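You operate a simulated robot arm through the tools that you are given. There is no shell and no other tool. Be economical: measure what you need, move in short steps, check, and stop when the job is done.

You run a simulated two-armed robot. Do the job below in one go: nothing can be reset, and whatever is moved stays where it is left.

TASK
Check the two strips on the glass: holes go to REJECT, solid to PASS. Then switch the light off.
Fine: light on and dimmer at 4 for the check, dimmer left at 4; the blue knob stays on DAY.

The check looks at the end state, three seconds after you hand in, the way a careful person would. Anything else that was tipped, shoved, dropped, spilled or broken makes it a failure.

THE ROBOT
Two 7-joint arms with two-finger grippers on one trunk, hanging from a carriage that runs on a gantry, over the field with the corners [-2.643, -0.488], [0.057, -0.487], [0.057, 0.793], [-2.643, 0.792] (x, y) and turns from -6.231 to 5.76 rad about z. Base frame: it is fixed where the carriage stands at the start and does not move with it; the origin is on the floor, on the carriage's upright axis, x ahead of it, y to its left, z up; the surface under the hand at the start is at about z = 0.904. Lengths are in m, angles in rad, forces in N, time in s.
The left shoulder is at the start at [0.04, 0.158, 1.327], the right one opposite. With the tool pointing down near the work surface each hand reaches from about 0.1 to 0.56 m from the robot's upright axis, wherever it stands, measured 20 degrees to its own side. Places, roughly: black card (8x7x3 cm) [0.7, -0.5, 0.9]; blue knob [0.5, -0.2, 1]; dark blue card (5x7x3 cm) [0.6, -0.6, 0.9]; dimmer knob [0.6, -0.2, 1]; glass top of the light box [0.6, -0.4, 0.9]; inside of the green pass tray [0.3, -0.3, 0.9]; inside of the red reject tray [0.3, -0.5, 0.9]; mid blue card (5x7x3 cm) [0.5, -0.6, 0.9]; pale blue card (5x7x3 cm) [0.7, -0.6, 0.9]; red light switch [0.7, -0.2, 0.9]; teal card (5x7x3 cm) [0.6, -0.6, 0.9]. Payload 1.96 kg a hand.
The TCP of each hand is the grasp point between the finger pads, 0.02 m short of the fingertips. In the tool frame z runs along the fingers and y along their closing line. Largest opening 0.072 m; the body of the gripper starts 0.038 m behind the TCP.
Orientation is that of the tool frame in the base frame, as a unit quaternion [x, y, z, w]. With the fingers straight down and closing along the base's y, the tool's x points along the base's -x, its y along +y and its z along -z.

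THE INTERFACE
- The arms move only by the tool step_arm. It takes "left_increments", "right_increments" or both (then of equal length, played together; a hand with none holds still); each is a list of rows, each a list of 3 entries, a list of its own where there are three numbers: the turn, a rotation vector about the tool's x, y, z in rad, then the shift along the tool's x, y, z in m, then the opening in per cent of the stroke, from 0 (shut) to 100 (fully open). In form: [[[wx, wy, wz], [tx, ty, tz], claw], ...]. A call has 1 to 8 rows; each row shifts and turns the commanded pose from where the row before left it, along the tool's axes as they then stand. Rows are played at 5 a second. More than 0.05 m and 0.15 rad between two rows, or a gripper value outside its range, and nothing of the call is played. Where a pose cannot be reached the arm comes as near as it can. A force on the tool above 40 N (or 10 N above the force at the start of the call, whichever is more), or a blocked arm, ends the call early, and 0.2 s more pass. Each finger travels about 0.045 m/s and halts on what it meets, pressing with about 38 N; the grip force reading is that of the motor and also rises with nothing between the fingers. The clock runs only during rows and for 0.2 s after the last one: add rows that do not move to give the fingers time. The reply holds the time, the measured pose of the TCP, the force on the tool along the base axes, the opening and the grip force, in the units named above and with some noise, with the torque about the TCP (base axes, N m) and any sound that the robot's microphone picked up.
- Cameras (640 x 400 px; columns grow to the right, rows downward): "scene" is now at [0.2017, -0.0559, 1.6875]; the picture's right is [-0.76, -0.65, 0.00], its down [-0.58, 0.68, -0.45] and it looks along [0.29, -0.34, -0.89] (base axes); focal length 280 px, centre (320, 200). "left" rides on the left gripper at [0.071, -0.019, -0.082] in its tool frame; the picture's right is [0.26, 0.97, 0.00], its down [-0.67, 0.18, -0.72] and it looks along [-0.69, 0.19, 0.70] (tool axes); focal length 280 px, centre (320, 200). "right" rides on the right gripper at [0.071, 0.019, -0.082] in its tool frame; the picture's right is [-0.26, 0.97, 0.00], its down [-0.67, -0.18, -0.72] and it looks along [-0.69, -0.19, 0.70] (tool axes); focal length 280 px, centre (320, 200). There is no depth. A picture from a camera that has moved, and an enlarged one, comes with that camera's place and axes in the base frame and with its lens. The place of the scene camera against the robot may be out by one fixed shift of up to 0.018 m in any direction.
- grab_frame(camera): a new picture of that camera. No time passes.
- lift_body(by): slides the trunk up (or, below 0, down) by that many m; the arms and the scene camera ride with it, the base frame stays. It gives what a move gives, with no picture.
- base_move(legs): drives the robot by 1 to 6 legs, each [ahead, left, turn to the left] in m, m and rad, along the robot's own axes; the way and the turn of a leg run together, so that a leg with both is an arc; at most 1.5 m and 3.142 rad a leg. The arms and the cameras ride along, it lands a little off, and it stops where it bumps. It keeps to its track: a leg is cut to what the track allows. It gives what a move gives.
- aim_head(pan, tilt): turns the head with the scene camera to pan (to the left, within 1.501 rad either way) and tilt (down, from -0.506 to 1.204), counted from straight ahead of the robot. It gives what a move gives.
- close_up(camera, box): a new picture of the part [left, top, right, bottom] of that camera's present view, enlarged. No time passes.
- finish_job(): hands the job in; it is judged then, once.

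Go step by step. Nothing tells you exact positions but the pictures and the camera data: compare them with the known pose of the tool, close in by small moves and look again before you grip or let go. The budget is 120 turns and 108 pictures, counting those below and the enlarged ones. Unless the task says otherwise, let go and move clear before handing in, and close with one line.

The tools are called after "Request:" by a JSON object that holds its "api" and its "payload". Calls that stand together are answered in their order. step_arm: Moves the arms, as the interface text tells. Its arguments: {"type":"object","properties":{"left_increments":{"type":"array","items":{"type":"array"}},"right_increments":{"type":"array","items":{"type":"array"}}},"required":[]} The other tools are called the same way: lift_body (by) slides the trunk up or down; base_move (legs) drives the base; aim_head (pan, tilt) turns the head that bears the scene camera; grab_frame (camera) takes a picture; close_up (camera, box) takes an enlarged picture of a part of a camera's view; finish_job () hands the job in.

At the start:

```text
time: 0.0
left_ee_pos: [0.3104, -0.0308, 1.2316]
left_ee_rot: [0.0, 1.0, 0.0, 0.0]
left_contact_force: [0.4, -0.4, -0.6]
left_torque: [-0.03, -0.04, 0.0]
left_finger_gap: 0.072
left_grasp_force: 0.1
right_ee_pos: [0.2554, -0.3891, 1.2191]
right_ee_rot: [0.0, 1.0, 0.001, 0.0]
right_contact_force: [-0.4, -0.4, -0.3]
right_torque: [0.03, -0.01, 0.0]
right_finger_gap: 0.0722
right_grasp_force: 0.1
trunk travel left (down, up): [-0.65, 0.19]
robot x, y, heading: [-0.0012, -0.0, -0.003]
head pan, tilt: [-0.866, 1.105]
```

scene: 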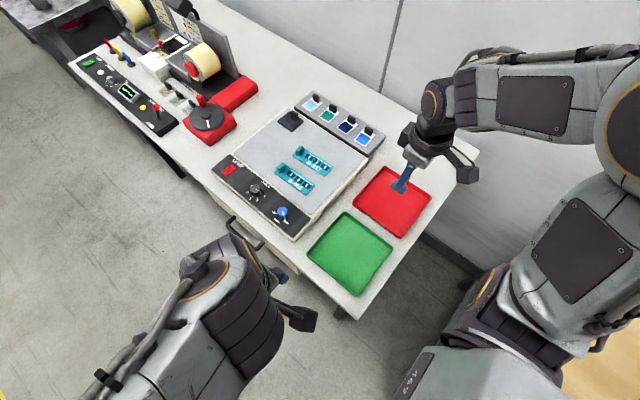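
right: 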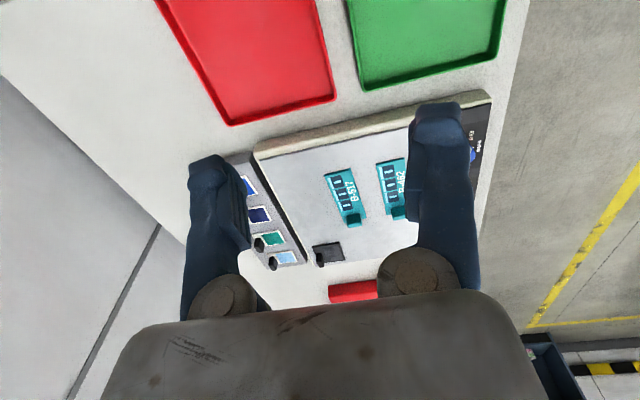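
left: 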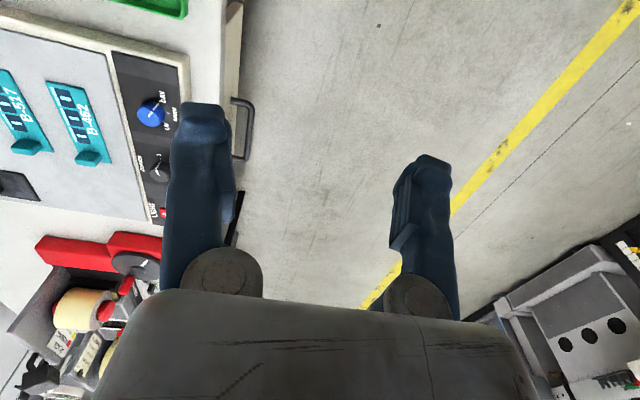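

I see the light box with two teal strips (B-517, B-462), the trays, and the controls on the near edge. I'll zoom in on the controls and the strips.

Request:
{"api": "close_up", "payload": {"camera": "scene", "box": [210, 140, 330, 240]}}

Request:
{"api": "close_up", "payload": {"camera": "left", "box": [0, 40, 200, 240]}}

Request:
{"api": "close_up", "payload": {"camera": "right", "box": [240, 130, 440, 280]}}

```text
4.00 times, centred on (270, 190) of scene
camera zoom: at [0.2017, -0.0559, 1.6875], right [-0.76, -0.65, 0.0], down [-0.58, 0.68, -0.45], along [0.29, -0.34, -0.89], focal length 1119 px, centre (520, 240)
```

zoom: 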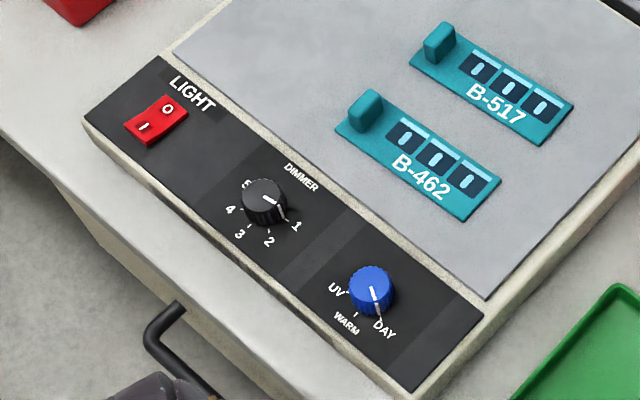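

```text
2.00 times, centred on (100, 140) of left
camera zoom: at [0.2383, -0.0498, 1.3131], right [-0.26, 0.97, 0.0], down [0.67, 0.18, 0.72], along [0.69, 0.19, -0.7], focal length 561 px, centre (760, 320)
```

zoom: 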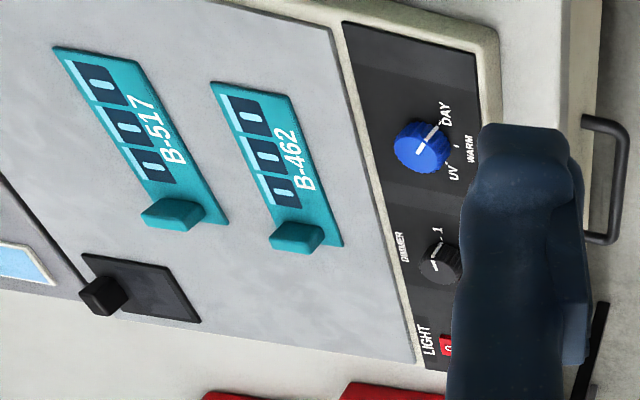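

```text
2.67 times, centred on (340, 205) of right
camera zoom: at [0.1851, -0.3703, 1.3026], right [0.26, 0.97, 0.0], down [0.67, -0.18, 0.72], along [0.69, -0.19, -0.7], focal length 748 px, centre (267, 187)
```

zoom: 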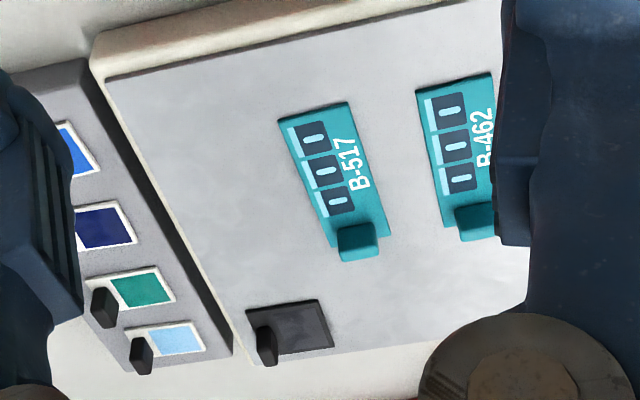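

The dimmer is at 1 and the switch is at about (0.72, -0.23). That is far for my track, so I'll shift the carriage towards the table end and turn right to bring the left shoulder forward.

Request:
{"api": "base_move", "payload": {"legs": [[0.05, -0.15, 0], [0, 0, -0.9]]}}

Request:
{"api": "aim_head", "payload": {"pan": 0.3, "tilt": 1.0}}

Request:
{"api": "grab_frame", "payload": {"camera": "scene"}}

Request:
{"api": "grab_frame", "payload": {"camera": "left"}}

```text
time: 3.7
left_ee_pos: [0.2174, -0.4128, 1.2312]
left_ee_rot: [0.436, 0.9, 0.0, 0.0]
left_contact_force: [-0.2, 0.3, 0.1]
left_torque: [-0.05, -0.03, -0.01]
left_finger_gap: 0.072
left_grasp_force: 0.1
right_ee_pos: [-0.0976, -0.5919, 1.2198]
right_ee_rot: [0.436, 0.9, 0.0, 0.0]
right_contact_force: [0.2, -0.6, -0.2]
right_torque: [0.01, 0.02, -0.03]
right_finger_gap: 0.072
right_grasp_force: 0.1
trunk travel left (down, up): [-0.65, 0.19]
robot x, y, heading: [0.0517, -0.1523, -0.898]
head pan, tilt: [-0.866, 1.105]
```

```text
time: 5.1
left_ee_pos: [0.2191, -0.4126, 1.2308]
left_ee_rot: [0.437, 0.899, 0.0, -0.001]
left_contact_force: [0.4, -0.3, 0.1]
left_torque: [-0.03, -0.02, -0.01]
left_finger_gap: 0.072
left_grasp_force: 0.0
right_ee_pos: [-0.0973, -0.5921, 1.2201]
right_ee_rot: [0.437, 0.899, 0.0, 0.0]
right_contact_force: [-0.6, 0.5, 0.1]
right_torque: [0.01, 0.0, 0.0]
right_finger_gap: 0.0723
right_grasp_force: 0.2
trunk travel left (down, up): [-0.65, 0.19]
robot x, y, heading: [0.0501, -0.1489, -0.901]
head pan, tilt: [0.3, 1.0]
```

```text
101 pictures are left
camera scene: at [0.2079, -0.3228, 1.6944], right [-0.57, -0.82, 0.0], down [-0.69, 0.48, -0.54], along [0.44, -0.31, -0.84], focal length 280 px, centre (320, 200)
```

scene: 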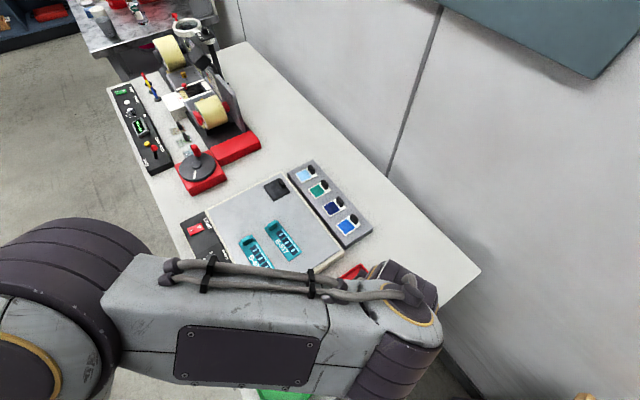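

```text
100 pictures are left
camera left: at [0.1583, -0.3679, 1.3131], right [0.6, 0.8, 0.0], down [0.56, -0.42, 0.72], along [0.57, -0.43, -0.7], focal length 280 px, centre (320, 200)
```

left: 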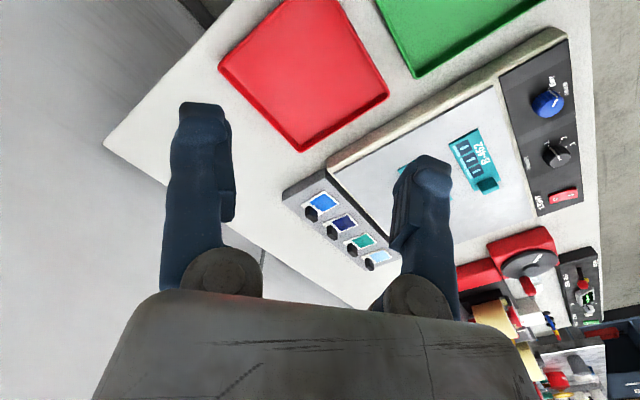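

I'll square the left hand to the base axes and then carry it toward the control panel.

Request:
{"api": "step_arm", "payload": {"left_increments": [[[0, 0, -0.15], [0, 0, 0], 100], [[0, 0, -0.15], [0, 0, 0], 100], [[0, 0, -0.15], [0, 0, 0], 100], [[0, 0, -0.15], [0, 0, 0], 100], [[0, 0, -0.15], [0, 0, 0], 100], [[0, 0, -0.15], [0, 0, 0], 100], [[0, 0, 0], [-0.04, 0.03, 0], 100], [[0, 0, 0], [-0.04, 0.03, 0], 100]]}}

Request:
{"api": "step_arm", "payload": {"left_increments": [[[0, 0, 0], [-0.04, 0.03, 0], 100], [[0, 0, 0], [-0.04, 0.03, 0], 100], [[0, 0, 0], [-0.04, 0.02, 0], 100], [[0, 0, 0], [-0.04, 0.02, 0], 100], [[0, 0, 0], [-0.04, 0.02, 0], 100], [[0, 0, 0], [-0.04, 0, 0], 50], [[0, 0, 0], [-0.04, 0, 0], 10], [[0, 0, 0], [-0.04, 0, 0], 0]]}}

Request:
{"api": "grab_frame", "payload": {"camera": "left"}}

Request:
{"api": "grab_frame", "payload": {"camera": "scene"}}

```text
time: 6.9
left_ee_pos: [0.2992, -0.352, 1.2321]
left_ee_rot: [0.001, 1.0, 0.001, 0.0]
left_contact_force: [-0.7, 0.7, 0.4]
left_torque: [0.0, -0.02, 0.0]
left_finger_gap: 0.0721
left_grasp_force: 0.0
right_ee_pos: [-0.0973, -0.5918, 1.2203]
right_ee_rot: [0.436, 0.9, 0.0, 0.0]
right_contact_force: [-0.9, 0.1, 0.1]
right_torque: [0.04, 0.0, 0.01]
right_finger_gap: 0.0719
right_grasp_force: 0.0
trunk travel left (down, up): [-0.65, 0.19]
robot x, y, heading: [0.0517, -0.1506, -0.903]
head pan, tilt: [0.3, 1.0]
```

```text
time: 8.7
left_ee_pos: [0.6191, -0.2332, 1.2323]
left_ee_rot: [0.002, 1.0, 0.0, 0.0]
left_contact_force: [-0.7, -0.2, 0.0]
left_torque: [0.03, 0.0, -0.01]
left_finger_gap: 0.0046
left_grasp_force: 0.2
right_ee_pos: [-0.0981, -0.5919, 1.22]
right_ee_rot: [0.437, 0.9, 0.0, 0.0]
right_contact_force: [0.0, 0.1, 0.3]
right_torque: [0.04, 0.02, 0.02]
right_finger_gap: 0.0716
right_grasp_force: 0.1
trunk travel left (down, up): [-0.65, 0.19]
robot x, y, heading: [0.0515, -0.1483, -0.902]
head pan, tilt: [0.3, 1.0]
```

```text
99 pictures are left
camera left: at [0.5478, -0.2515, 1.3139], right [-0.26, 0.97, 0.0], down [0.67, 0.18, 0.72], along [0.69, 0.18, -0.7], focal length 280 px, centre (320, 200)
```

left: 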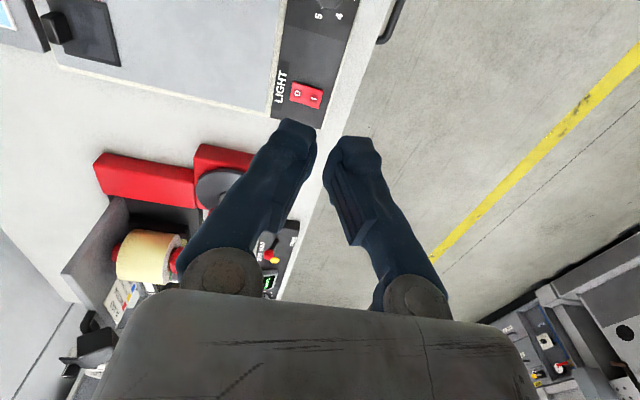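

```text
98 pictures are left
camera scene: at [0.208, -0.3228, 1.6945], right [-0.57, -0.82, 0.0], down [-0.69, 0.48, -0.54], along [0.45, -0.31, -0.84], focal length 280 px, centre (320, 200)
```

scene: 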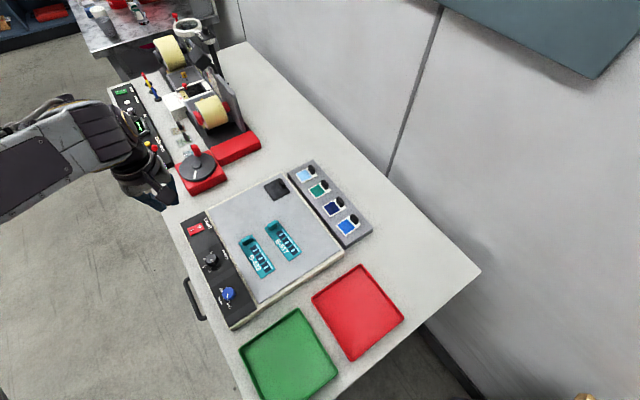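

Reach is good. Next I move above the "I" half of the switch with the fingers shut and descend partway.

Request:
{"api": "step_arm", "payload": {"left_increments": [[[0, 0, 0], [-0.04, 0.01, 0.03], 0], [[0, 0, 0], [-0.04, 0.01, 0.05], 0], [[0, 0, 0], [-0.02, 0, 0.05], 0], [[0, 0, 0], [0, 0, 0.05], 0], [[0, 0, 0], [0, 0, 0], 0]]}}

Request:
{"api": "grab_frame", "payload": {"camera": "left"}}

Request:
{"api": "close_up", "payload": {"camera": "scene", "box": [140, 160, 260, 260]}}

```text
refused: row 1 steps farther than a row can; nothing moved
```

```text
97 pictures are left
camera left: at [0.5478, -0.2515, 1.3139], right [-0.26, 0.97, 0.0], down [0.67, 0.18, 0.72], along [0.69, 0.18, -0.7], focal length 280 px, centre (320, 200)
```

left: 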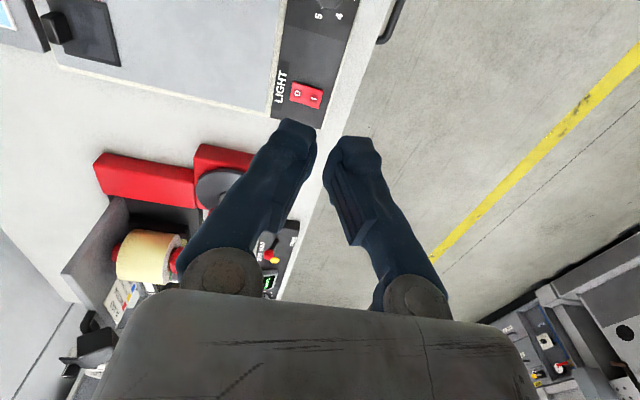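

```text
4.00 times, centred on (200, 210) of scene
camera zoom: at [0.208, -0.3228, 1.6945], right [-0.57, -0.82, 0.0], down [-0.69, 0.48, -0.54], along [0.45, -0.31, -0.84], focal length 1119 px, centre (800, 160)
```

zoom: 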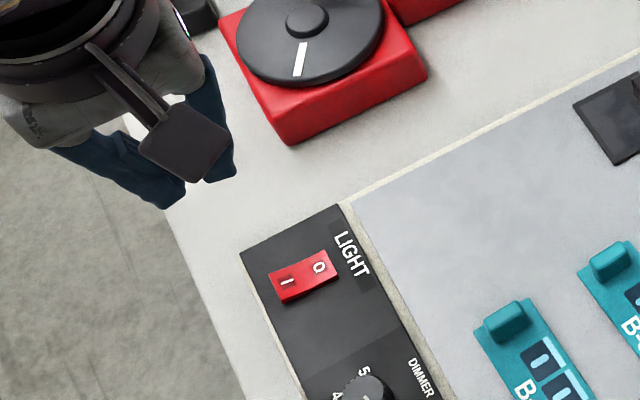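

The rows were too long, so I'll redo it with shorter ones.

Request:
{"api": "step_arm", "payload": {"left_increments": [[[0, 0, 0], [-0.034, 0.007, 0.02], 0], [[0, 0, 0], [-0.034, 0.007, 0.03], 0], [[0, 0, 0], [-0.033, 0.006, 0.03], 0], [[0, 0, 0], [0, 0, 0.04], 0], [[0, 0, 0], [0, 0, 0.04], 0], [[0, 0, 0], [0, 0, 0.02], 0], [[0, 0, 0], [0, 0, 0], 0]]}}

Request:
{"api": "grab_frame", "payload": {"camera": "left"}}

Request:
{"api": "close_up", "payload": {"camera": "scene", "box": [140, 160, 260, 260]}}

```text
time: 10.3
left_ee_pos: [0.7201, -0.215, 1.051]
left_ee_rot: [0.001, 1.0, 0.0, -0.001]
left_contact_force: [-1.0, 0.1, 0.2]
left_torque: [0.01, 0.0, 0.03]
left_finger_gap: 0.0
left_grasp_force: 29.4
right_ee_pos: [-0.0969, -0.592, 1.2196]
right_ee_rot: [0.436, 0.9, 0.0, 0.0]
right_contact_force: [0.0, 0.1, 0.4]
right_torque: [-0.02, 0.03, -0.01]
right_finger_gap: 0.0721
right_grasp_force: 0.1
trunk travel left (down, up): [-0.65, 0.19]
robot x, y, heading: [0.0513, -0.1508, -0.907]
head pan, tilt: [0.3, 1.0]
```

```text
95 pictures are left
camera left: at [0.6478, -0.2328, 1.1328], right [-0.26, 0.97, 0.0], down [0.67, 0.18, 0.72], along [0.69, 0.18, -0.7], focal length 280 px, centre (320, 200)
```

left: 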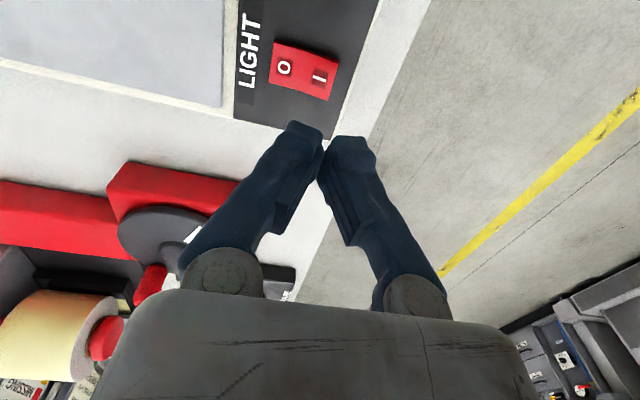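

```text
4.00 times, centred on (200, 210) of scene
camera zoom: at [0.2079, -0.3228, 1.6944], right [-0.57, -0.82, 0.0], down [-0.69, 0.48, -0.54], along [0.45, -0.31, -0.84], focal length 1119 px, centre (800, 160)
```

zoom: 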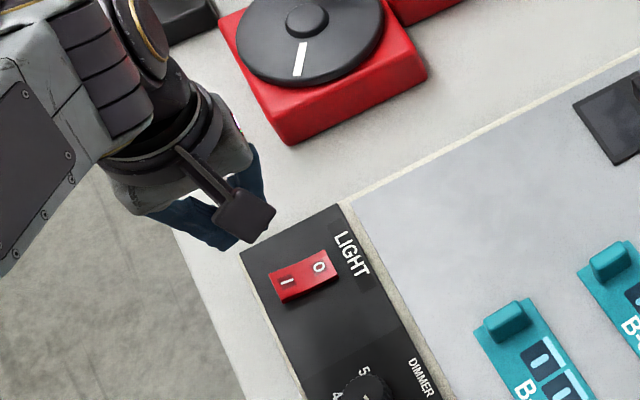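

The tips are above "I". I'll press down gently in small steps.

Request:
{"api": "step_arm", "payload": {"left_increments": [[[0, 0, 0], [0, 0.003, 0.03], 0], [[0, 0, 0], [0, 0, 0.02], 0], [[0, 0, 0], [0, 0, 0.01], 0], [[0, 0, 0], [0, 0, 0.006], 0], [[0, 0, 0], [0, 0, 0.005], 0], [[0, 0, 0], [0, 0, 0.005], 0]]}}

Request:
{"api": "grab_frame", "payload": {"camera": "left"}}

```text
time: 11.7
left_ee_pos: [0.7197, -0.2107, 0.9757]
left_ee_rot: [0.002, 1.0, 0.0, 0.0]
left_contact_force: [-0.9, -0.3, 0.0]
left_torque: [0.0, -0.02, 0.01]
left_finger_gap: 0.0
left_grasp_force: 30.3
right_ee_pos: [-0.0975, -0.5912, 1.2206]
right_ee_rot: [0.436, 0.9, 0.0, 0.0]
right_contact_force: [0.4, -0.5, 0.2]
right_torque: [0.0, -0.02, 0.01]
right_finger_gap: 0.0719
right_grasp_force: 0.1
trunk travel left (down, up): [-0.65, 0.19]
robot x, y, heading: [0.0487, -0.1494, -0.899]
head pan, tilt: [0.3, 1.0]
```

```text
93 pictures are left
camera left: at [0.6478, -0.2292, 1.0569], right [-0.26, 0.97, 0.0], down [0.68, 0.18, 0.72], along [0.69, 0.18, -0.7], focal length 280 px, centre (320, 200)
```

left: 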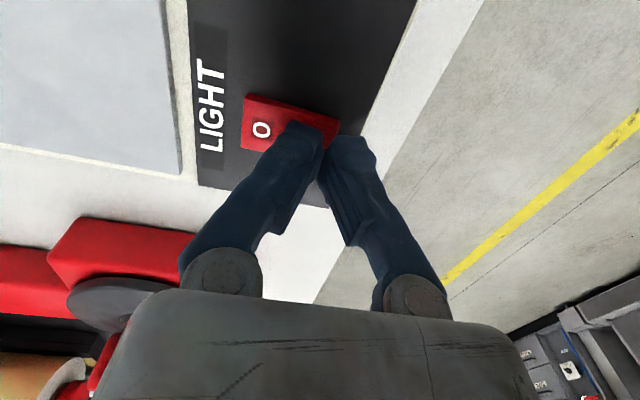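

Request:
{"api": "step_arm", "payload": {"left_increments": [[[0, 0, 0], [0, 0, 0.004], 0], [[0, 0, 0], [0, 0, 0.004], 0], [[0, 0, 0], [0, 0, 0.003], 0], [[0, 0, 0], [0, 0, 0.003], 0]]}}

Request:
{"api": "grab_frame", "payload": {"camera": "scene"}}

```text
time: 12.7
left_ee_pos: [0.72, -0.2103, 0.9636]
left_ee_rot: [0.002, 1.0, -0.001, 0.0]
left_contact_force: [-15.2, 5.5, 36.5]
left_torque: [-0.18, 0.21, -0.19]
left_finger_gap: 0.0001
left_grasp_force: 30.0
right_ee_pos: [-0.0975, -0.5903, 1.2219]
right_ee_rot: [0.436, 0.9, 0.0, 0.0]
right_contact_force: [-1.2, 0.2, -0.4]
right_torque: [-0.02, 0.02, -0.01]
right_finger_gap: 0.072
right_grasp_force: 0.1
trunk travel left (down, up): [-0.65, 0.19]
robot x, y, heading: [0.053, -0.15, -0.902]
head pan, tilt: [0.3, 1.0]
heard: click
```

```text
92 pictures are left
camera scene: at [0.208, -0.3224, 1.6953], right [-0.57, -0.82, 0.0], down [-0.69, 0.48, -0.54], along [0.45, -0.31, -0.84], focal length 280 px, centre (320, 200)
```

scene: 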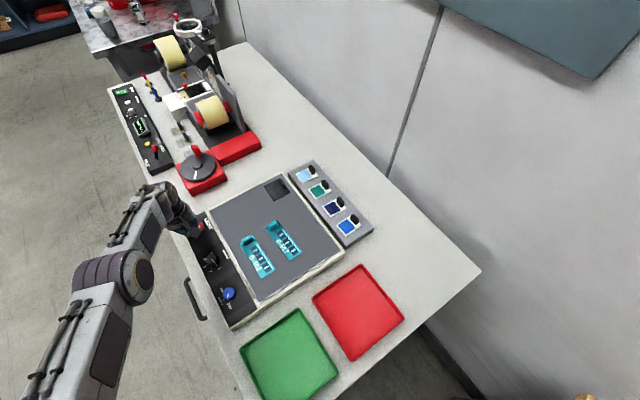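

A click was heard and the glass changed, so the light is on. I'll lift and move above the dimmer for a look.

Request:
{"api": "step_arm", "payload": {"left_increments": [[[0, 0, 0], [0, 0, -0.03], 0], [[0, 0, 0], [0, 0, -0.05], 0], [[0, 0, 0], [0, 0, -0.05], 30], [[0, 0, 0], [0.045, 0, 0], 60], [[0, 0, 0], [0.045, 0, 0], 80], [[0, 0, 0], [0.045, -0.01, 0], 80], [[0, 0, 0], [0.045, -0.01, 0], 80]]}}

Request:
{"api": "grab_frame", "payload": {"camera": "left"}}

Request:
{"api": "close_up", "payload": {"camera": "scene", "box": [170, 190, 310, 310]}}

```text
time: 14.3
left_ee_pos: [0.5398, -0.2313, 1.0929]
left_ee_rot: [0.002, 1.0, 0.0, 0.0]
left_contact_force: [0.0, 0.1, 0.3]
left_torque: [0.01, 0.01, -0.02]
left_finger_gap: 0.0577
left_grasp_force: 0.0
right_ee_pos: [-0.0977, -0.5922, 1.2196]
right_ee_rot: [0.436, 0.9, 0.0, 0.0]
right_contact_force: [1.5, 0.2, -0.1]
right_torque: [0.04, 0.0, -0.01]
right_finger_gap: 0.0721
right_grasp_force: 0.2
trunk travel left (down, up): [-0.65, 0.19]
robot x, y, heading: [0.0498, -0.1462, -0.901]
head pan, tilt: [0.3, 1.0]
```

```text
91 pictures are left
camera left: at [0.468, -0.2494, 1.1741], right [-0.26, 0.97, 0.0], down [0.67, 0.18, 0.72], along [0.69, 0.19, -0.7], focal length 280 px, centre (320, 200)
```

left: 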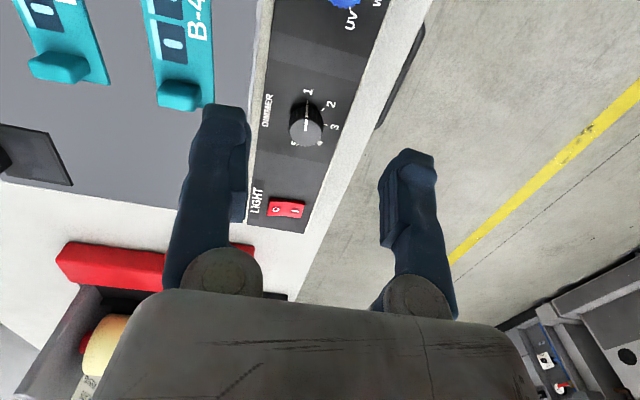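

```text
3.33 times, centred on (240, 250) of scene
camera zoom: at [0.2079, -0.3228, 1.6944], right [-0.57, -0.82, 0.0], down [-0.69, 0.48, -0.54], along [0.44, -0.31, -0.84], focal length 932 px, centre (587, 33)
```

zoom: 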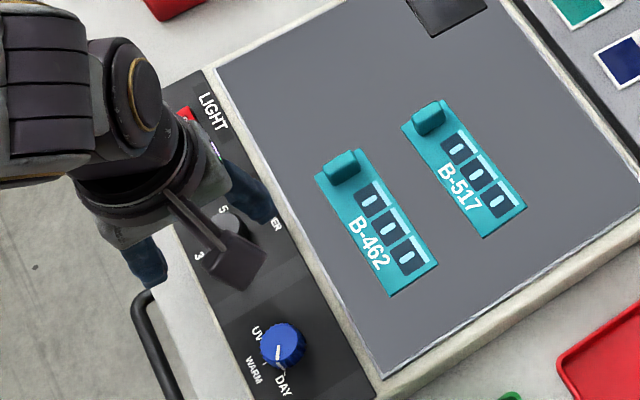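

Request:
{"api": "close_up", "payload": {"camera": "left", "box": [240, 60, 380, 180]}}

```text
3.33 times, centred on (310, 120) of left
camera zoom: at [0.468, -0.2494, 1.1741], right [-0.26, 0.97, 0.0], down [0.67, 0.18, 0.72], along [0.69, 0.19, -0.7], focal length 935 px, centre (353, 467)
```

zoom: 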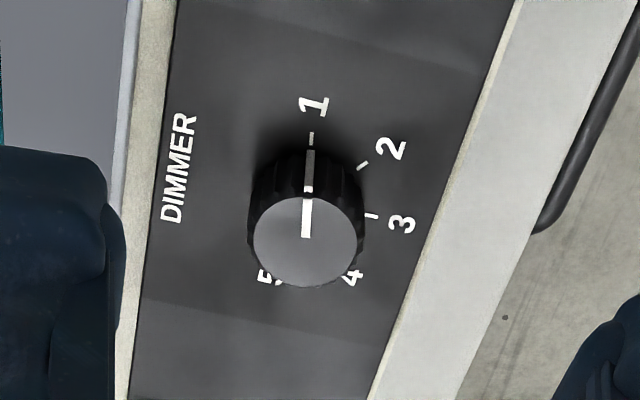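

The dimmer points at 1, its centre is about (0.602, -0.229) and the marks are 45° apart. I'll hover above it with the fingers open.

Request:
{"api": "step_arm", "payload": {"left_increments": [[[0, 0, 0], [-0.031, 0.001, 0.02], 80], [[0, 0, 0], [-0.031, 0.001, 0.02], 80], [[0, 0, 0], [0, 0, 0.04], 80], [[0, 0, 0], [0, 0, 0.02], 80]]}}

Request:
{"api": "grab_frame", "payload": {"camera": "left"}}

```text
time: 15.3
left_ee_pos: [0.6031, -0.2279, 0.9924]
left_ee_rot: [0.002, 1.0, 0.0, 0.001]
left_contact_force: [0.7, 0.4, -0.3]
left_torque: [-0.02, 0.02, 0.0]
left_finger_gap: 0.0576
left_grasp_force: 0.2
right_ee_pos: [-0.0973, -0.5913, 1.2207]
right_ee_rot: [0.436, 0.9, 0.0, -0.001]
right_contact_force: [1.5, -0.3, 0.4]
right_torque: [-0.04, 0.01, -0.02]
right_finger_gap: 0.072
right_grasp_force: 0.1
trunk travel left (down, up): [-0.65, 0.19]
robot x, y, heading: [0.0507, -0.1492, -0.904]
head pan, tilt: [0.3, 1.0]
```

```text
88 pictures are left
camera left: at [0.5309, -0.2473, 1.0734], right [-0.26, 0.97, 0.0], down [0.67, 0.18, 0.72], along [0.69, 0.18, -0.7], focal length 280 px, centre (320, 200)
```

left: 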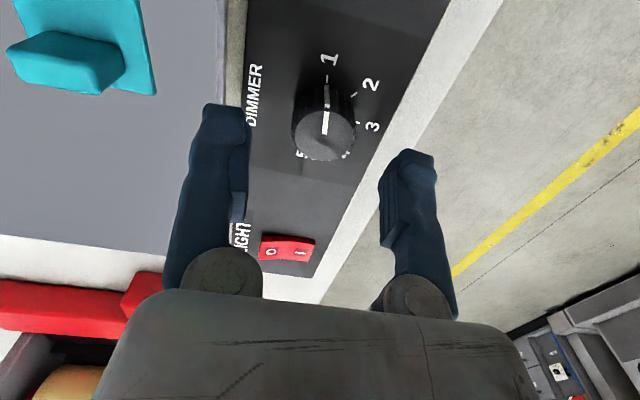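

Request:
{"api": "step_arm", "payload": {"left_increments": [[[0, 0, 0], [0.002, 0, 0.015], 80], [[0, 0, 0], [0, 0, 0.011], 80], [[0, 0, 0], [0, 0, 0], 25], [[0, 0, 0], [0, 0, 0], 25], [[0, 0, 0], [0, 0, 0], 25], [[0, 0, 0], [0, 0, 0], 25]]}}

Request:
{"api": "grab_frame", "payload": {"camera": "left"}}

```text
time: 16.7
left_ee_pos: [0.602, -0.2267, 0.9652]
left_ee_rot: [0.002, 1.0, 0.001, 0.0]
left_contact_force: [3.4, 2.7, -7.4]
left_torque: [0.02, 0.02, -0.04]
left_finger_gap: 0.0289
left_grasp_force: 39.9
right_ee_pos: [-0.0978, -0.5911, 1.2202]
right_ee_rot: [0.436, 0.9, 0.0, 0.001]
right_contact_force: [-0.8, 0.0, 0.3]
right_torque: [0.0, -0.03, 0.01]
right_finger_gap: 0.072
right_grasp_force: 0.1
trunk travel left (down, up): [-0.65, 0.19]
robot x, y, heading: [0.051, -0.1531, -0.9]
head pan, tilt: [0.3, 1.0]
```

```text
87 pictures are left
camera left: at [0.5284, -0.246, 1.0473], right [-0.26, 0.97, 0.0], down [0.68, 0.18, 0.72], along [0.69, 0.19, -0.7], focal length 280 px, centre (320, 200)
```

left: 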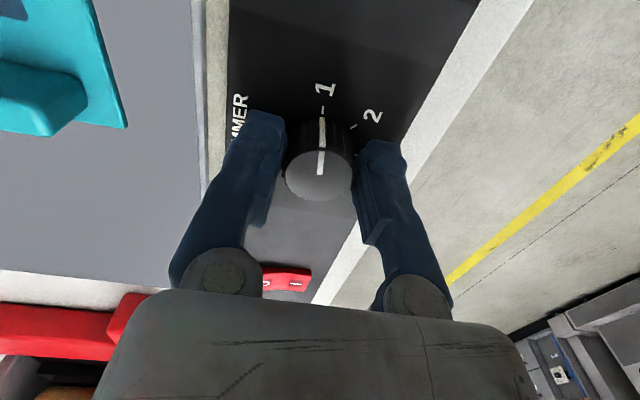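

I have the knob. I'll turn it clockwise by about one detent first.

Request:
{"api": "step_arm", "payload": {"left_increments": [[[0, 0, 0.13], [0, 0, 0], 25], [[0, 0, 0.13], [0, 0, 0], 25], [[0, 0, 0.13], [0, 0, 0], 25], [[0, 0, 0.13], [0, 0, 0], 25], [[0, 0, 0.13], [0, 0, 0], 25], [[0, 0, 0.13], [0, 0, 0], 25]]}}

Request:
{"api": "grab_frame", "payload": {"camera": "left"}}

Request:
{"api": "grab_frame", "payload": {"camera": "scene"}}

```text
time: 18.1
left_ee_pos: [0.6006, -0.2267, 0.966]
left_ee_rot: [0.383, 0.924, 0.001, 0.0]
left_contact_force: [0.7, 10.5, 7.0]
left_torque: [-0.2, -0.45, 0.01]
left_finger_gap: 0.0288
left_grasp_force: 40.5
right_ee_pos: [-0.0968, -0.59, 1.2186]
right_ee_rot: [0.436, 0.9, 0.0, 0.001]
right_contact_force: [0.3, -0.4, 0.0]
right_torque: [0.03, 0.0, 0.0]
right_finger_gap: 0.072
right_grasp_force: 0.2
trunk travel left (down, up): [-0.65, 0.19]
robot x, y, heading: [0.0466, -0.1492, -0.901]
head pan, tilt: [0.3, 1.0]
```

```text
86 pictures are left
camera left: at [0.536, -0.1895, 1.0474], right [0.5, 0.87, 0.0], down [0.61, -0.35, 0.71], along [0.62, -0.35, -0.7], focal length 280 px, centre (320, 200)
```

left: 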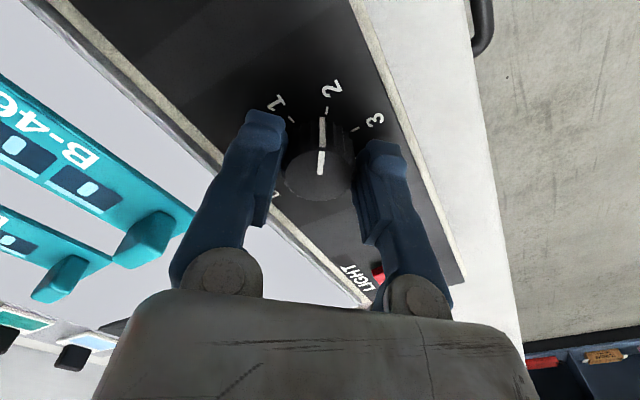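

```text
85 pictures are left
camera scene: at [0.2083, -0.3219, 1.6944], right [-0.57, -0.82, 0.0], down [-0.69, 0.48, -0.54], along [0.45, -0.31, -0.84], focal length 280 px, centre (320, 200)
```

scene: 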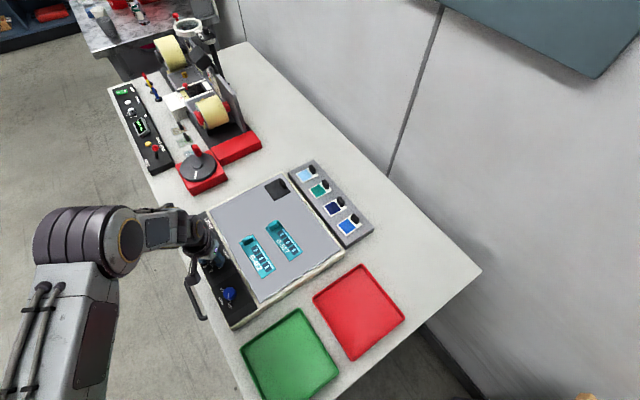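

It turns well: it now points at 2 and the glass is brighter. I'll continue with two more detents.

Request:
{"api": "step_arm", "payload": {"left_increments": [[[0, 0, 0.131], [0, 0, 0], 25], [[0, 0, 0.131], [0, 0, 0], 25], [[0, 0, 0.131], [0, 0, 0], 25], [[0, 0, 0.131], [0, 0, 0], 25], [[0, 0, 0.131], [0, 0, 0], 25], [[0, 0, 0.131], [0, 0, 0], 25]]}}

Request:
{"api": "grab_frame", "payload": {"camera": "left"}}

Request:
{"api": "step_arm", "payload": {"left_increments": [[[0, 0, 0.131], [0, 0, 0], 25], [[0, 0, 0.131], [0, 0, 0], 25], [[0, 0, 0.131], [0, 0, 0], 25], [[0, 0, 0.131], [0, 0, 0], 25], [[0, 0, 0.131], [0, 0, 0], 25], [[0, 0, 0.131], [0, 0, 0], 25]]}}

Request:
{"api": "grab_frame", "payload": {"camera": "left"}}

```text
time: 19.5
left_ee_pos: [0.6014, -0.2262, 0.9654]
left_ee_rot: [0.707, 0.707, 0.002, -0.001]
left_contact_force: [10.9, 12.3, -3.1]
left_torque: [0.08, -0.13, 0.02]
left_finger_gap: 0.0288
left_grasp_force: 40.1
right_ee_pos: [-0.0959, -0.5897, 1.2191]
right_ee_rot: [0.437, 0.9, 0.001, 0.0]
right_contact_force: [-0.2, 0.1, 0.6]
right_torque: [-0.01, 0.0, 0.0]
right_finger_gap: 0.072
right_grasp_force: 0.1
trunk travel left (down, up): [-0.65, 0.19]
robot x, y, heading: [0.047, -0.1497, -0.902]
head pan, tilt: [0.3, 1.0]
```

```text
84 pictures are left
camera left: at [0.5815, -0.1547, 1.0475], right [0.97, 0.26, 0.0], down [0.18, -0.68, 0.71], along [0.19, -0.69, -0.7], focal length 280 px, centre (320, 200)
```

left: 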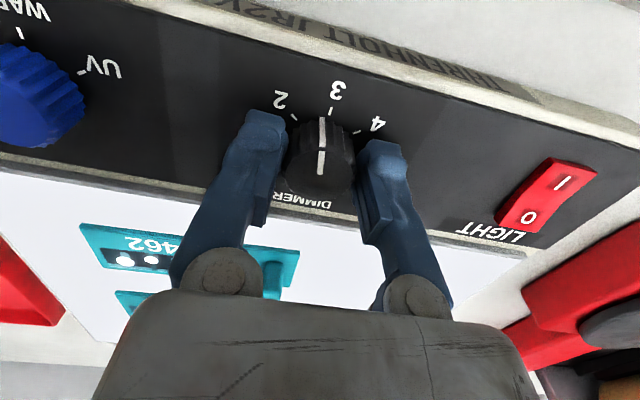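

```text
time: 20.9
left_ee_pos: [0.6031, -0.2264, 0.9667]
left_ee_rot: [0.924, 0.383, 0.002, 0.0]
left_contact_force: [21.9, 7.2, -24.4]
left_torque: [0.17, -0.33, 0.0]
left_finger_gap: 0.0287
left_grasp_force: 40.0
right_ee_pos: [-0.0958, -0.5911, 1.2199]
right_ee_rot: [0.436, 0.9, 0.001, 0.0]
right_contact_force: [-1.1, 0.0, 0.1]
right_torque: [-0.02, 0.01, 0.01]
right_finger_gap: 0.0719
right_grasp_force: 0.1
trunk travel left (down, up): [-0.65, 0.19]
robot x, y, heading: [0.0509, -0.1465, -0.9]
head pan, tilt: [0.3, 1.0]
```

```text
83 pictures are left
camera left: at [0.638, -0.1627, 1.0483], right [0.87, -0.5, 0.0], down [-0.35, -0.61, 0.71], along [-0.35, -0.62, -0.7], focal length 280 px, centre (320, 200)
```

left: 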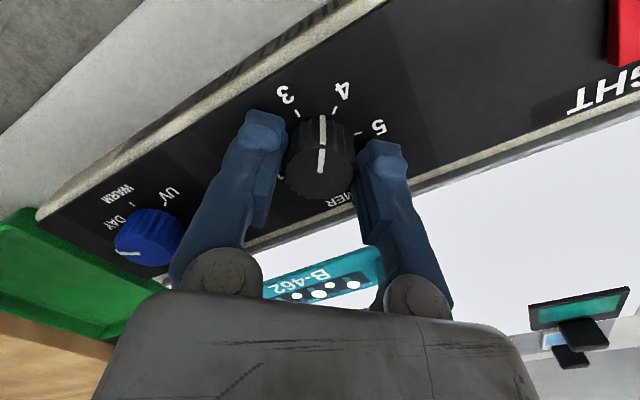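

It reads about 4. I'll release, rise and check the pointer.

Request:
{"api": "step_arm", "payload": {"left_increments": [[[0, 0, 0], [0, 0, 0], 80], [[0, 0, 0], [0, 0, 0], 80], [[0, 0, 0], [0, 0, 0], 80], [[0, 0, 0], [0, 0, -0.04], 80], [[0, 0, 0], [0, 0, -0.05], 80], [[0, 0, 0], [0, 0, -0.05], 80]]}}

Request:
{"api": "grab_frame", "payload": {"camera": "left"}}

Request:
{"api": "grab_frame", "payload": {"camera": "scene"}}

```text
time: 22.3
left_ee_pos: [0.5983, -0.2293, 1.1063]
left_ee_rot: [0.925, 0.381, 0.0, 0.0]
left_contact_force: [-0.5, -0.8, 0.4]
left_torque: [-0.05, -0.02, -0.01]
left_finger_gap: 0.0575
left_grasp_force: 0.1
right_ee_pos: [-0.098, -0.5915, 1.2199]
right_ee_rot: [0.436, 0.9, 0.0, 0.0]
right_contact_force: [-0.2, -0.3, 0.1]
right_torque: [-0.03, 0.01, -0.01]
right_finger_gap: 0.0718
right_grasp_force: 0.2
trunk travel left (down, up): [-0.65, 0.19]
robot x, y, heading: [0.0517, -0.1503, -0.907]
head pan, tilt: [0.3, 1.0]
```

```text
82 pictures are left
camera left: at [0.6351, -0.1645, 1.188], right [0.87, -0.5, 0.0], down [-0.35, -0.61, 0.72], along [-0.36, -0.62, -0.7], focal length 280 px, centre (320, 200)
```

left: 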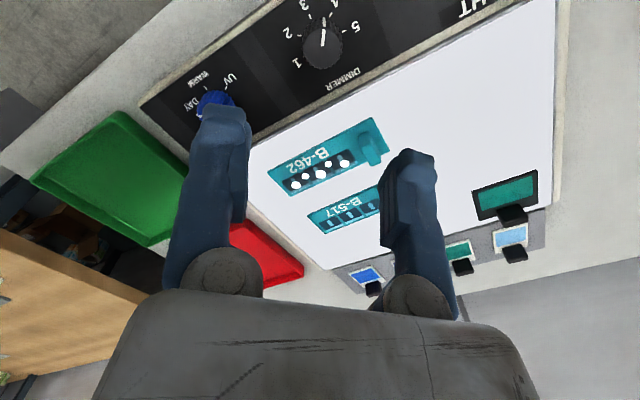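

```text
81 pictures are left
camera scene: at [0.208, -0.3228, 1.6944], right [-0.57, -0.82, 0.0], down [-0.69, 0.48, -0.54], along [0.45, -0.31, -0.84], focal length 280 px, centre (320, 200)
```

scene: 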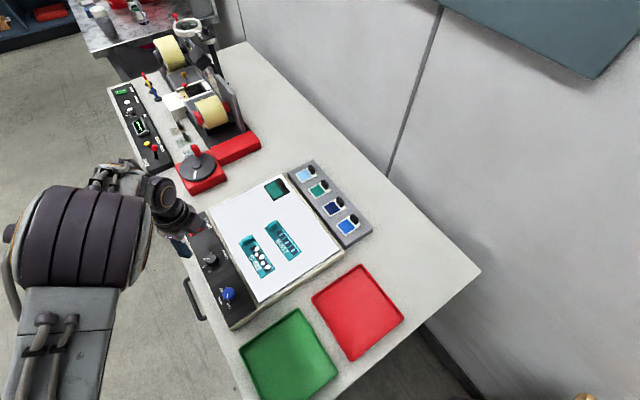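

Request:
{"api": "close_up", "payload": {"camera": "left", "box": [280, 0, 380, 80]}}

Request:
{"api": "close_up", "payload": {"camera": "scene", "box": [220, 200, 320, 290]}}

Request:
{"api": "close_up", "payload": {"camera": "left", "box": [260, 110, 400, 230]}}

```text
5.00 times, centred on (330, 40) of left
camera zoom: at [0.6351, -0.1645, 1.188], right [0.87, -0.5, 0.0], down [-0.35, -0.61, 0.72], along [-0.36, -0.62, -0.7], focal length 1402 px, centre (270, 1000)
```

zoom: 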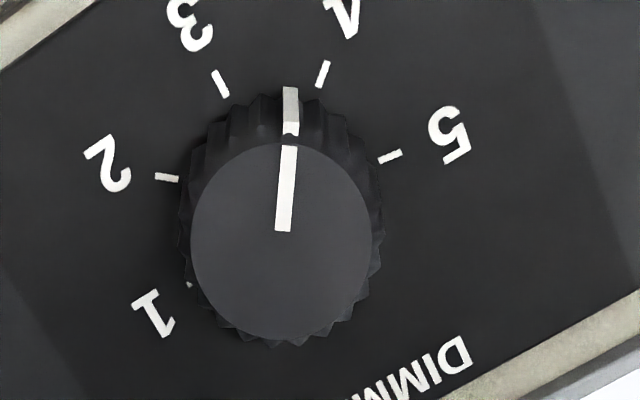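

```text
4.44 times, centred on (270, 245) of scene
camera zoom: at [0.208, -0.3228, 1.6944], right [-0.57, -0.82, 0.0], down [-0.69, 0.48, -0.54], along [0.45, -0.31, -0.84], focal length 1243 px, centre (542, 0)
```

zoom: 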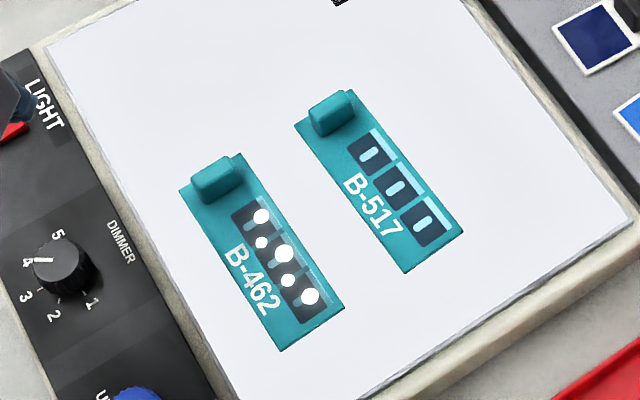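

```text
3.33 times, centred on (330, 170) of left
camera zoom: at [0.6351, -0.1645, 1.188], right [0.87, -0.5, 0.0], down [-0.35, -0.61, 0.72], along [-0.36, -0.62, -0.7], focal length 935 px, centre (287, 300)
```

zoom: 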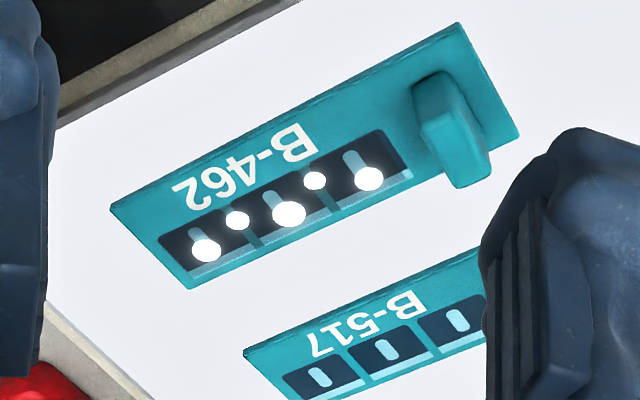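

B-462 shows bright holes and B-517 appears solid. The dimmer pointer is about 10° short of 4, so I'll regrip and nudge it.

Request:
{"api": "step_arm", "payload": {"left_increments": [[[0, 0, 0], [0, 0, 0.05], 80], [[0, 0, 0], [0, 0, 0.05], 80], [[0, 0, 0], [0, 0, 0.04], 80], [[0, 0, 0], [0, 0, 0], 25], [[0, 0, 0], [0, 0, 0], 25], [[0, 0, 0], [0, 0, 0], 25], [[0, 0, 0.09], [0, 0, 0], 25], [[0, 0, 0.09], [0, 0, 0], 25]]}}

Request:
{"api": "grab_frame", "payload": {"camera": "left"}}

Request:
{"api": "step_arm", "payload": {"left_increments": [[[0, 0, 0], [0, 0, 0], 25], [[0, 0, 0], [0, 0, 0], 80], [[0, 0, 0], [0, 0, 0], 80], [[0, 0, 0], [0, 0, 0], 80], [[0, 0, 0], [0, 0, -0.04], 80], [[0, 0, 0], [0, 0, -0.05], 80], [[0, 0, 0], [0, 0, -0.05], 80]]}}

Request:
{"api": "close_up", "payload": {"camera": "left", "box": [280, 0, 380, 80]}}

```text
time: 24.1
left_ee_pos: [0.6006, -0.2276, 0.9648]
left_ee_rot: [0.954, 0.298, 0.0, 0.0]
left_contact_force: [3.7, -1.4, -5.0]
left_torque: [0.0, -0.09, -0.03]
left_finger_gap: 0.0287
left_grasp_force: 40.0
right_ee_pos: [-0.0976, -0.5918, 1.2206]
right_ee_rot: [0.437, 0.9, 0.0, 0.0]
right_contact_force: [0.4, 0.6, 0.4]
right_torque: [0.01, -0.01, 0.02]
right_finger_gap: 0.072
right_grasp_force: 0.0
trunk travel left (down, up): [-0.65, 0.19]
robot x, y, heading: [0.0491, -0.151, -0.9]
head pan, tilt: [0.3, 1.0]
```

```text
77 pictures are left
camera left: at [0.6463, -0.1721, 1.0465], right [0.76, -0.65, 0.0], down [-0.45, -0.53, 0.72], along [-0.46, -0.55, -0.7], focal length 280 px, centre (320, 200)
```

left: 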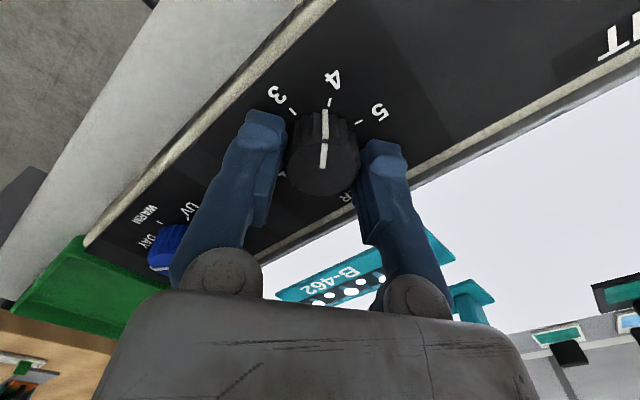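

```text
time: 25.7
left_ee_pos: [0.5999, -0.2282, 1.1045]
left_ee_rot: [0.954, 0.299, 0.0, 0.0]
left_contact_force: [-0.1, 0.0, -0.1]
left_torque: [-0.02, -0.02, 0.0]
left_finger_gap: 0.0575
left_grasp_force: 0.1
right_ee_pos: [-0.0964, -0.5909, 1.2207]
right_ee_rot: [0.436, 0.9, -0.001, 0.0]
right_contact_force: [-0.3, 0.2, -0.7]
right_torque: [0.03, 0.04, 0.01]
right_finger_gap: 0.0721
right_grasp_force: 0.1
trunk travel left (down, up): [-0.65, 0.19]
robot x, y, heading: [0.0522, -0.1513, -0.902]
head pan, tilt: [0.3, 1.0]
```

```text
5.00 times, centred on (330, 40) of left
camera zoom: at [0.6469, -0.1715, 1.1867], right [0.76, -0.64, 0.0], down [-0.45, -0.53, 0.72], along [-0.46, -0.55, -0.7], focal length 1402 px, centre (270, 1000)
```

zoom: 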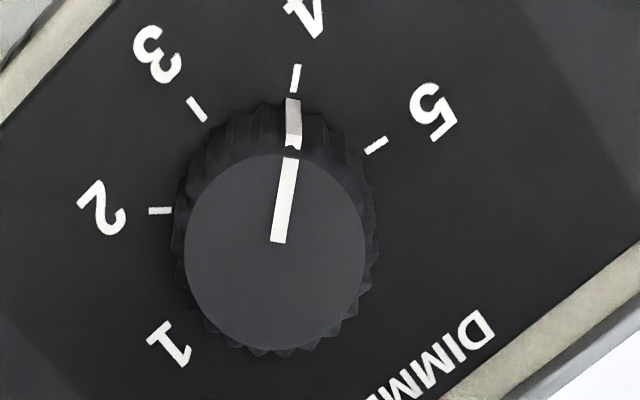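

The dimmer is on 4. Now a careful look at both strips.

Request:
{"api": "close_up", "payload": {"camera": "scene", "box": [230, 210, 310, 280]}}

Request:
{"api": "grab_frame", "payload": {"camera": "left"}}

```text
5.71 times, centred on (270, 245) of scene
camera zoom: at [0.208, -0.3228, 1.6944], right [-0.57, -0.82, 0.0], down [-0.69, 0.48, -0.54], along [0.45, -0.31, -0.84], focal length 1598 px, centre (606, -57)
```

zoom: 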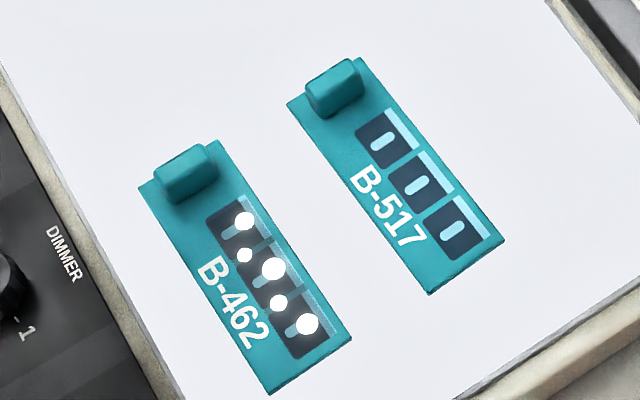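

```text
74 pictures are left
camera left: at [0.6469, -0.1715, 1.1867], right [0.76, -0.64, 0.0], down [-0.45, -0.53, 0.72], along [-0.46, -0.55, -0.7], focal length 280 px, centre (320, 200)
```

left: 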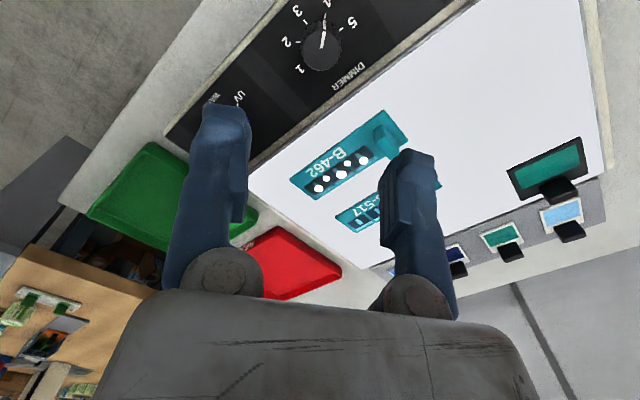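

B-462 clearly has holes (REJECT) and B-517 is solid (PASS). I'll turn the hand so the fingers close along x and go above the B-462 tab at about (0.606, -0.343).

Request:
{"api": "step_arm", "payload": {"left_increments": [[[0, 0, -0.1376], [0, 0, 0], 80], [[0, 0, -0.1376], [0, 0, 0], 80], [[0, 0, -0.1376], [0, 0, 0], 80], [[0, 0, -0.1376], [0, 0, 0], 80], [[0, 0, -0.1376], [0, 0, 0], 80], [[0, 0, -0.1376], [0, 0, 0], 80], [[0, 0, -0.1376], [0, 0, 0], 80], [[0, 0, 0], [-0.045, 0.006, 0], 80]]}}

Request:
{"api": "grab_frame", "payload": {"camera": "left"}}

```text
time: 27.5
left_ee_pos: [0.6063, -0.2738, 1.1058]
left_ee_rot: [0.708, 0.707, 0.0, 0.0]
left_contact_force: [0.6, -0.4, 0.6]
left_torque: [-0.05, 0.03, 0.0]
left_finger_gap: 0.0577
left_grasp_force: 0.0
right_ee_pos: [-0.0981, -0.5921, 1.221]
right_ee_rot: [0.436, 0.9, 0.0, 0.0]
right_contact_force: [0.0, -0.2, 0.0]
right_torque: [-0.05, 0.0, 0.0]
right_finger_gap: 0.072
right_grasp_force: 0.2
trunk travel left (down, up): [-0.65, 0.19]
robot x, y, heading: [0.0521, -0.1522, -0.905]
head pan, tilt: [0.3, 1.0]
```

```text
73 pictures are left
camera left: at [0.5861, -0.2021, 1.1879], right [0.97, 0.26, 0.0], down [0.18, -0.68, 0.71], along [0.19, -0.69, -0.7], focal length 280 px, centre (320, 200)
```

left: 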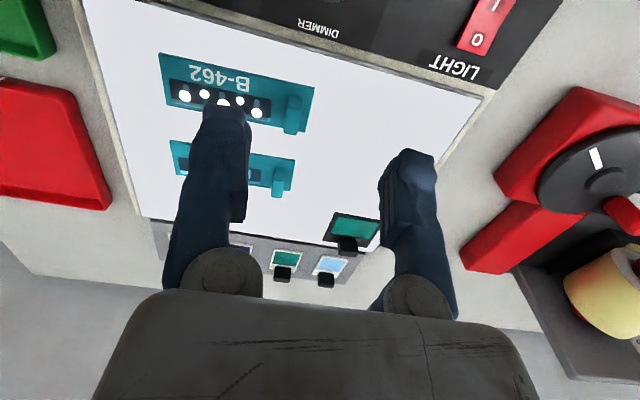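

Request:
{"api": "close_up", "payload": {"camera": "left", "box": [220, 70, 340, 210]}}

```text
2.86 times, centred on (280, 140) of left
camera zoom: at [0.5861, -0.2021, 1.1879], right [0.97, 0.26, 0.0], down [0.18, -0.68, 0.71], along [0.19, -0.69, -0.7], focal length 801 px, centre (434, 371)
```

zoom: 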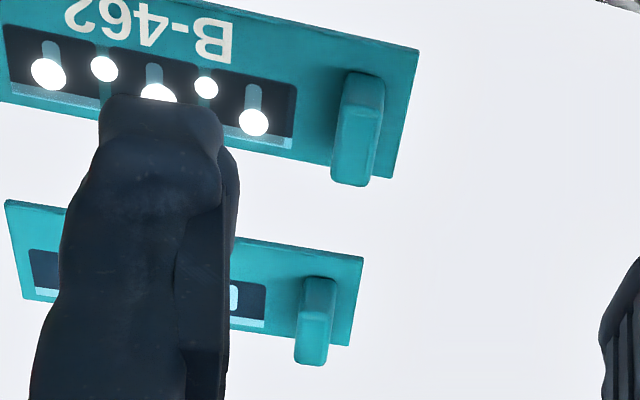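

Request:
{"api": "step_arm", "payload": {"left_increments": [[[0, 0, 0], [-0.03, -0.005, 0], 80], [[0, 0, 0], [-0.03, -0.004, 0], 80], [[0, 0, 0], [0, 0, 0.04], 80], [[0, 0, 0], [0, 0, 0.04], 80]]}}

Request:
{"api": "grab_frame", "payload": {"camera": "left"}}

Request:
{"api": "close_up", "payload": {"camera": "scene", "box": [180, 170, 340, 290]}}

```text
time: 28.5
left_ee_pos: [0.5963, -0.3326, 1.0242]
left_ee_rot: [0.708, 0.706, 0.0, 0.0]
left_contact_force: [0.4, -0.3, 0.5]
left_torque: [-0.03, -0.03, 0.01]
left_finger_gap: 0.0575
left_grasp_force: 0.0
right_ee_pos: [-0.0974, -0.5918, 1.2199]
right_ee_rot: [0.436, 0.9, 0.001, 0.0]
right_contact_force: [-1.1, -0.3, -0.4]
right_torque: [-0.02, 0.0, 0.01]
right_finger_gap: 0.0719
right_grasp_force: 0.1
trunk travel left (down, up): [-0.65, 0.19]
robot x, y, heading: [0.0495, -0.1487, -0.904]
head pan, tilt: [0.3, 1.0]
```

```text
71 pictures are left
camera left: at [0.5765, -0.262, 1.1069], right [0.97, 0.26, 0.0], down [0.18, -0.67, 0.72], along [0.19, -0.69, -0.7], focal length 280 px, centre (320, 200)
```

left: 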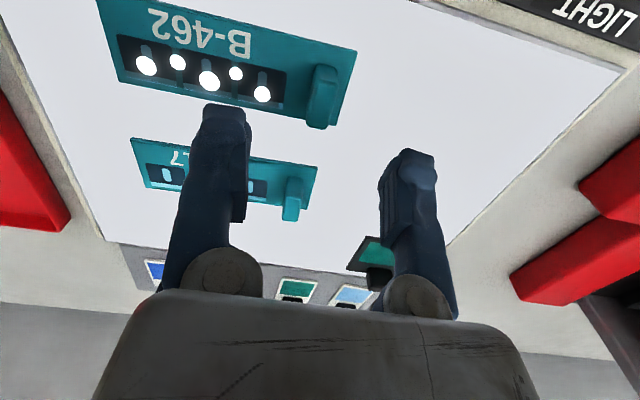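

```text
3.33 times, centred on (260, 230) of scene
camera zoom: at [0.2079, -0.3227, 1.6945], right [-0.57, -0.82, 0.0], down [-0.69, 0.48, -0.54], along [0.44, -0.31, -0.84], focal length 932 px, centre (520, 100)
```

zoom: 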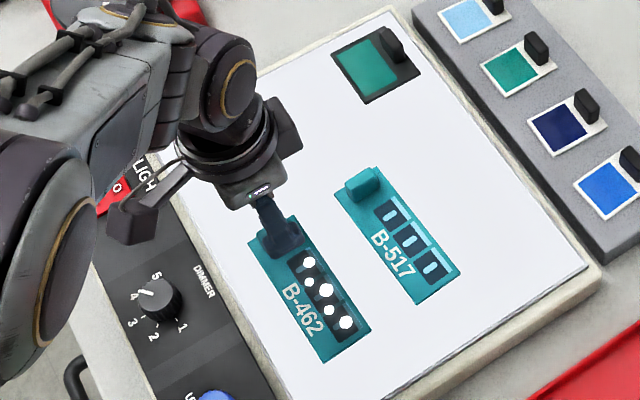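

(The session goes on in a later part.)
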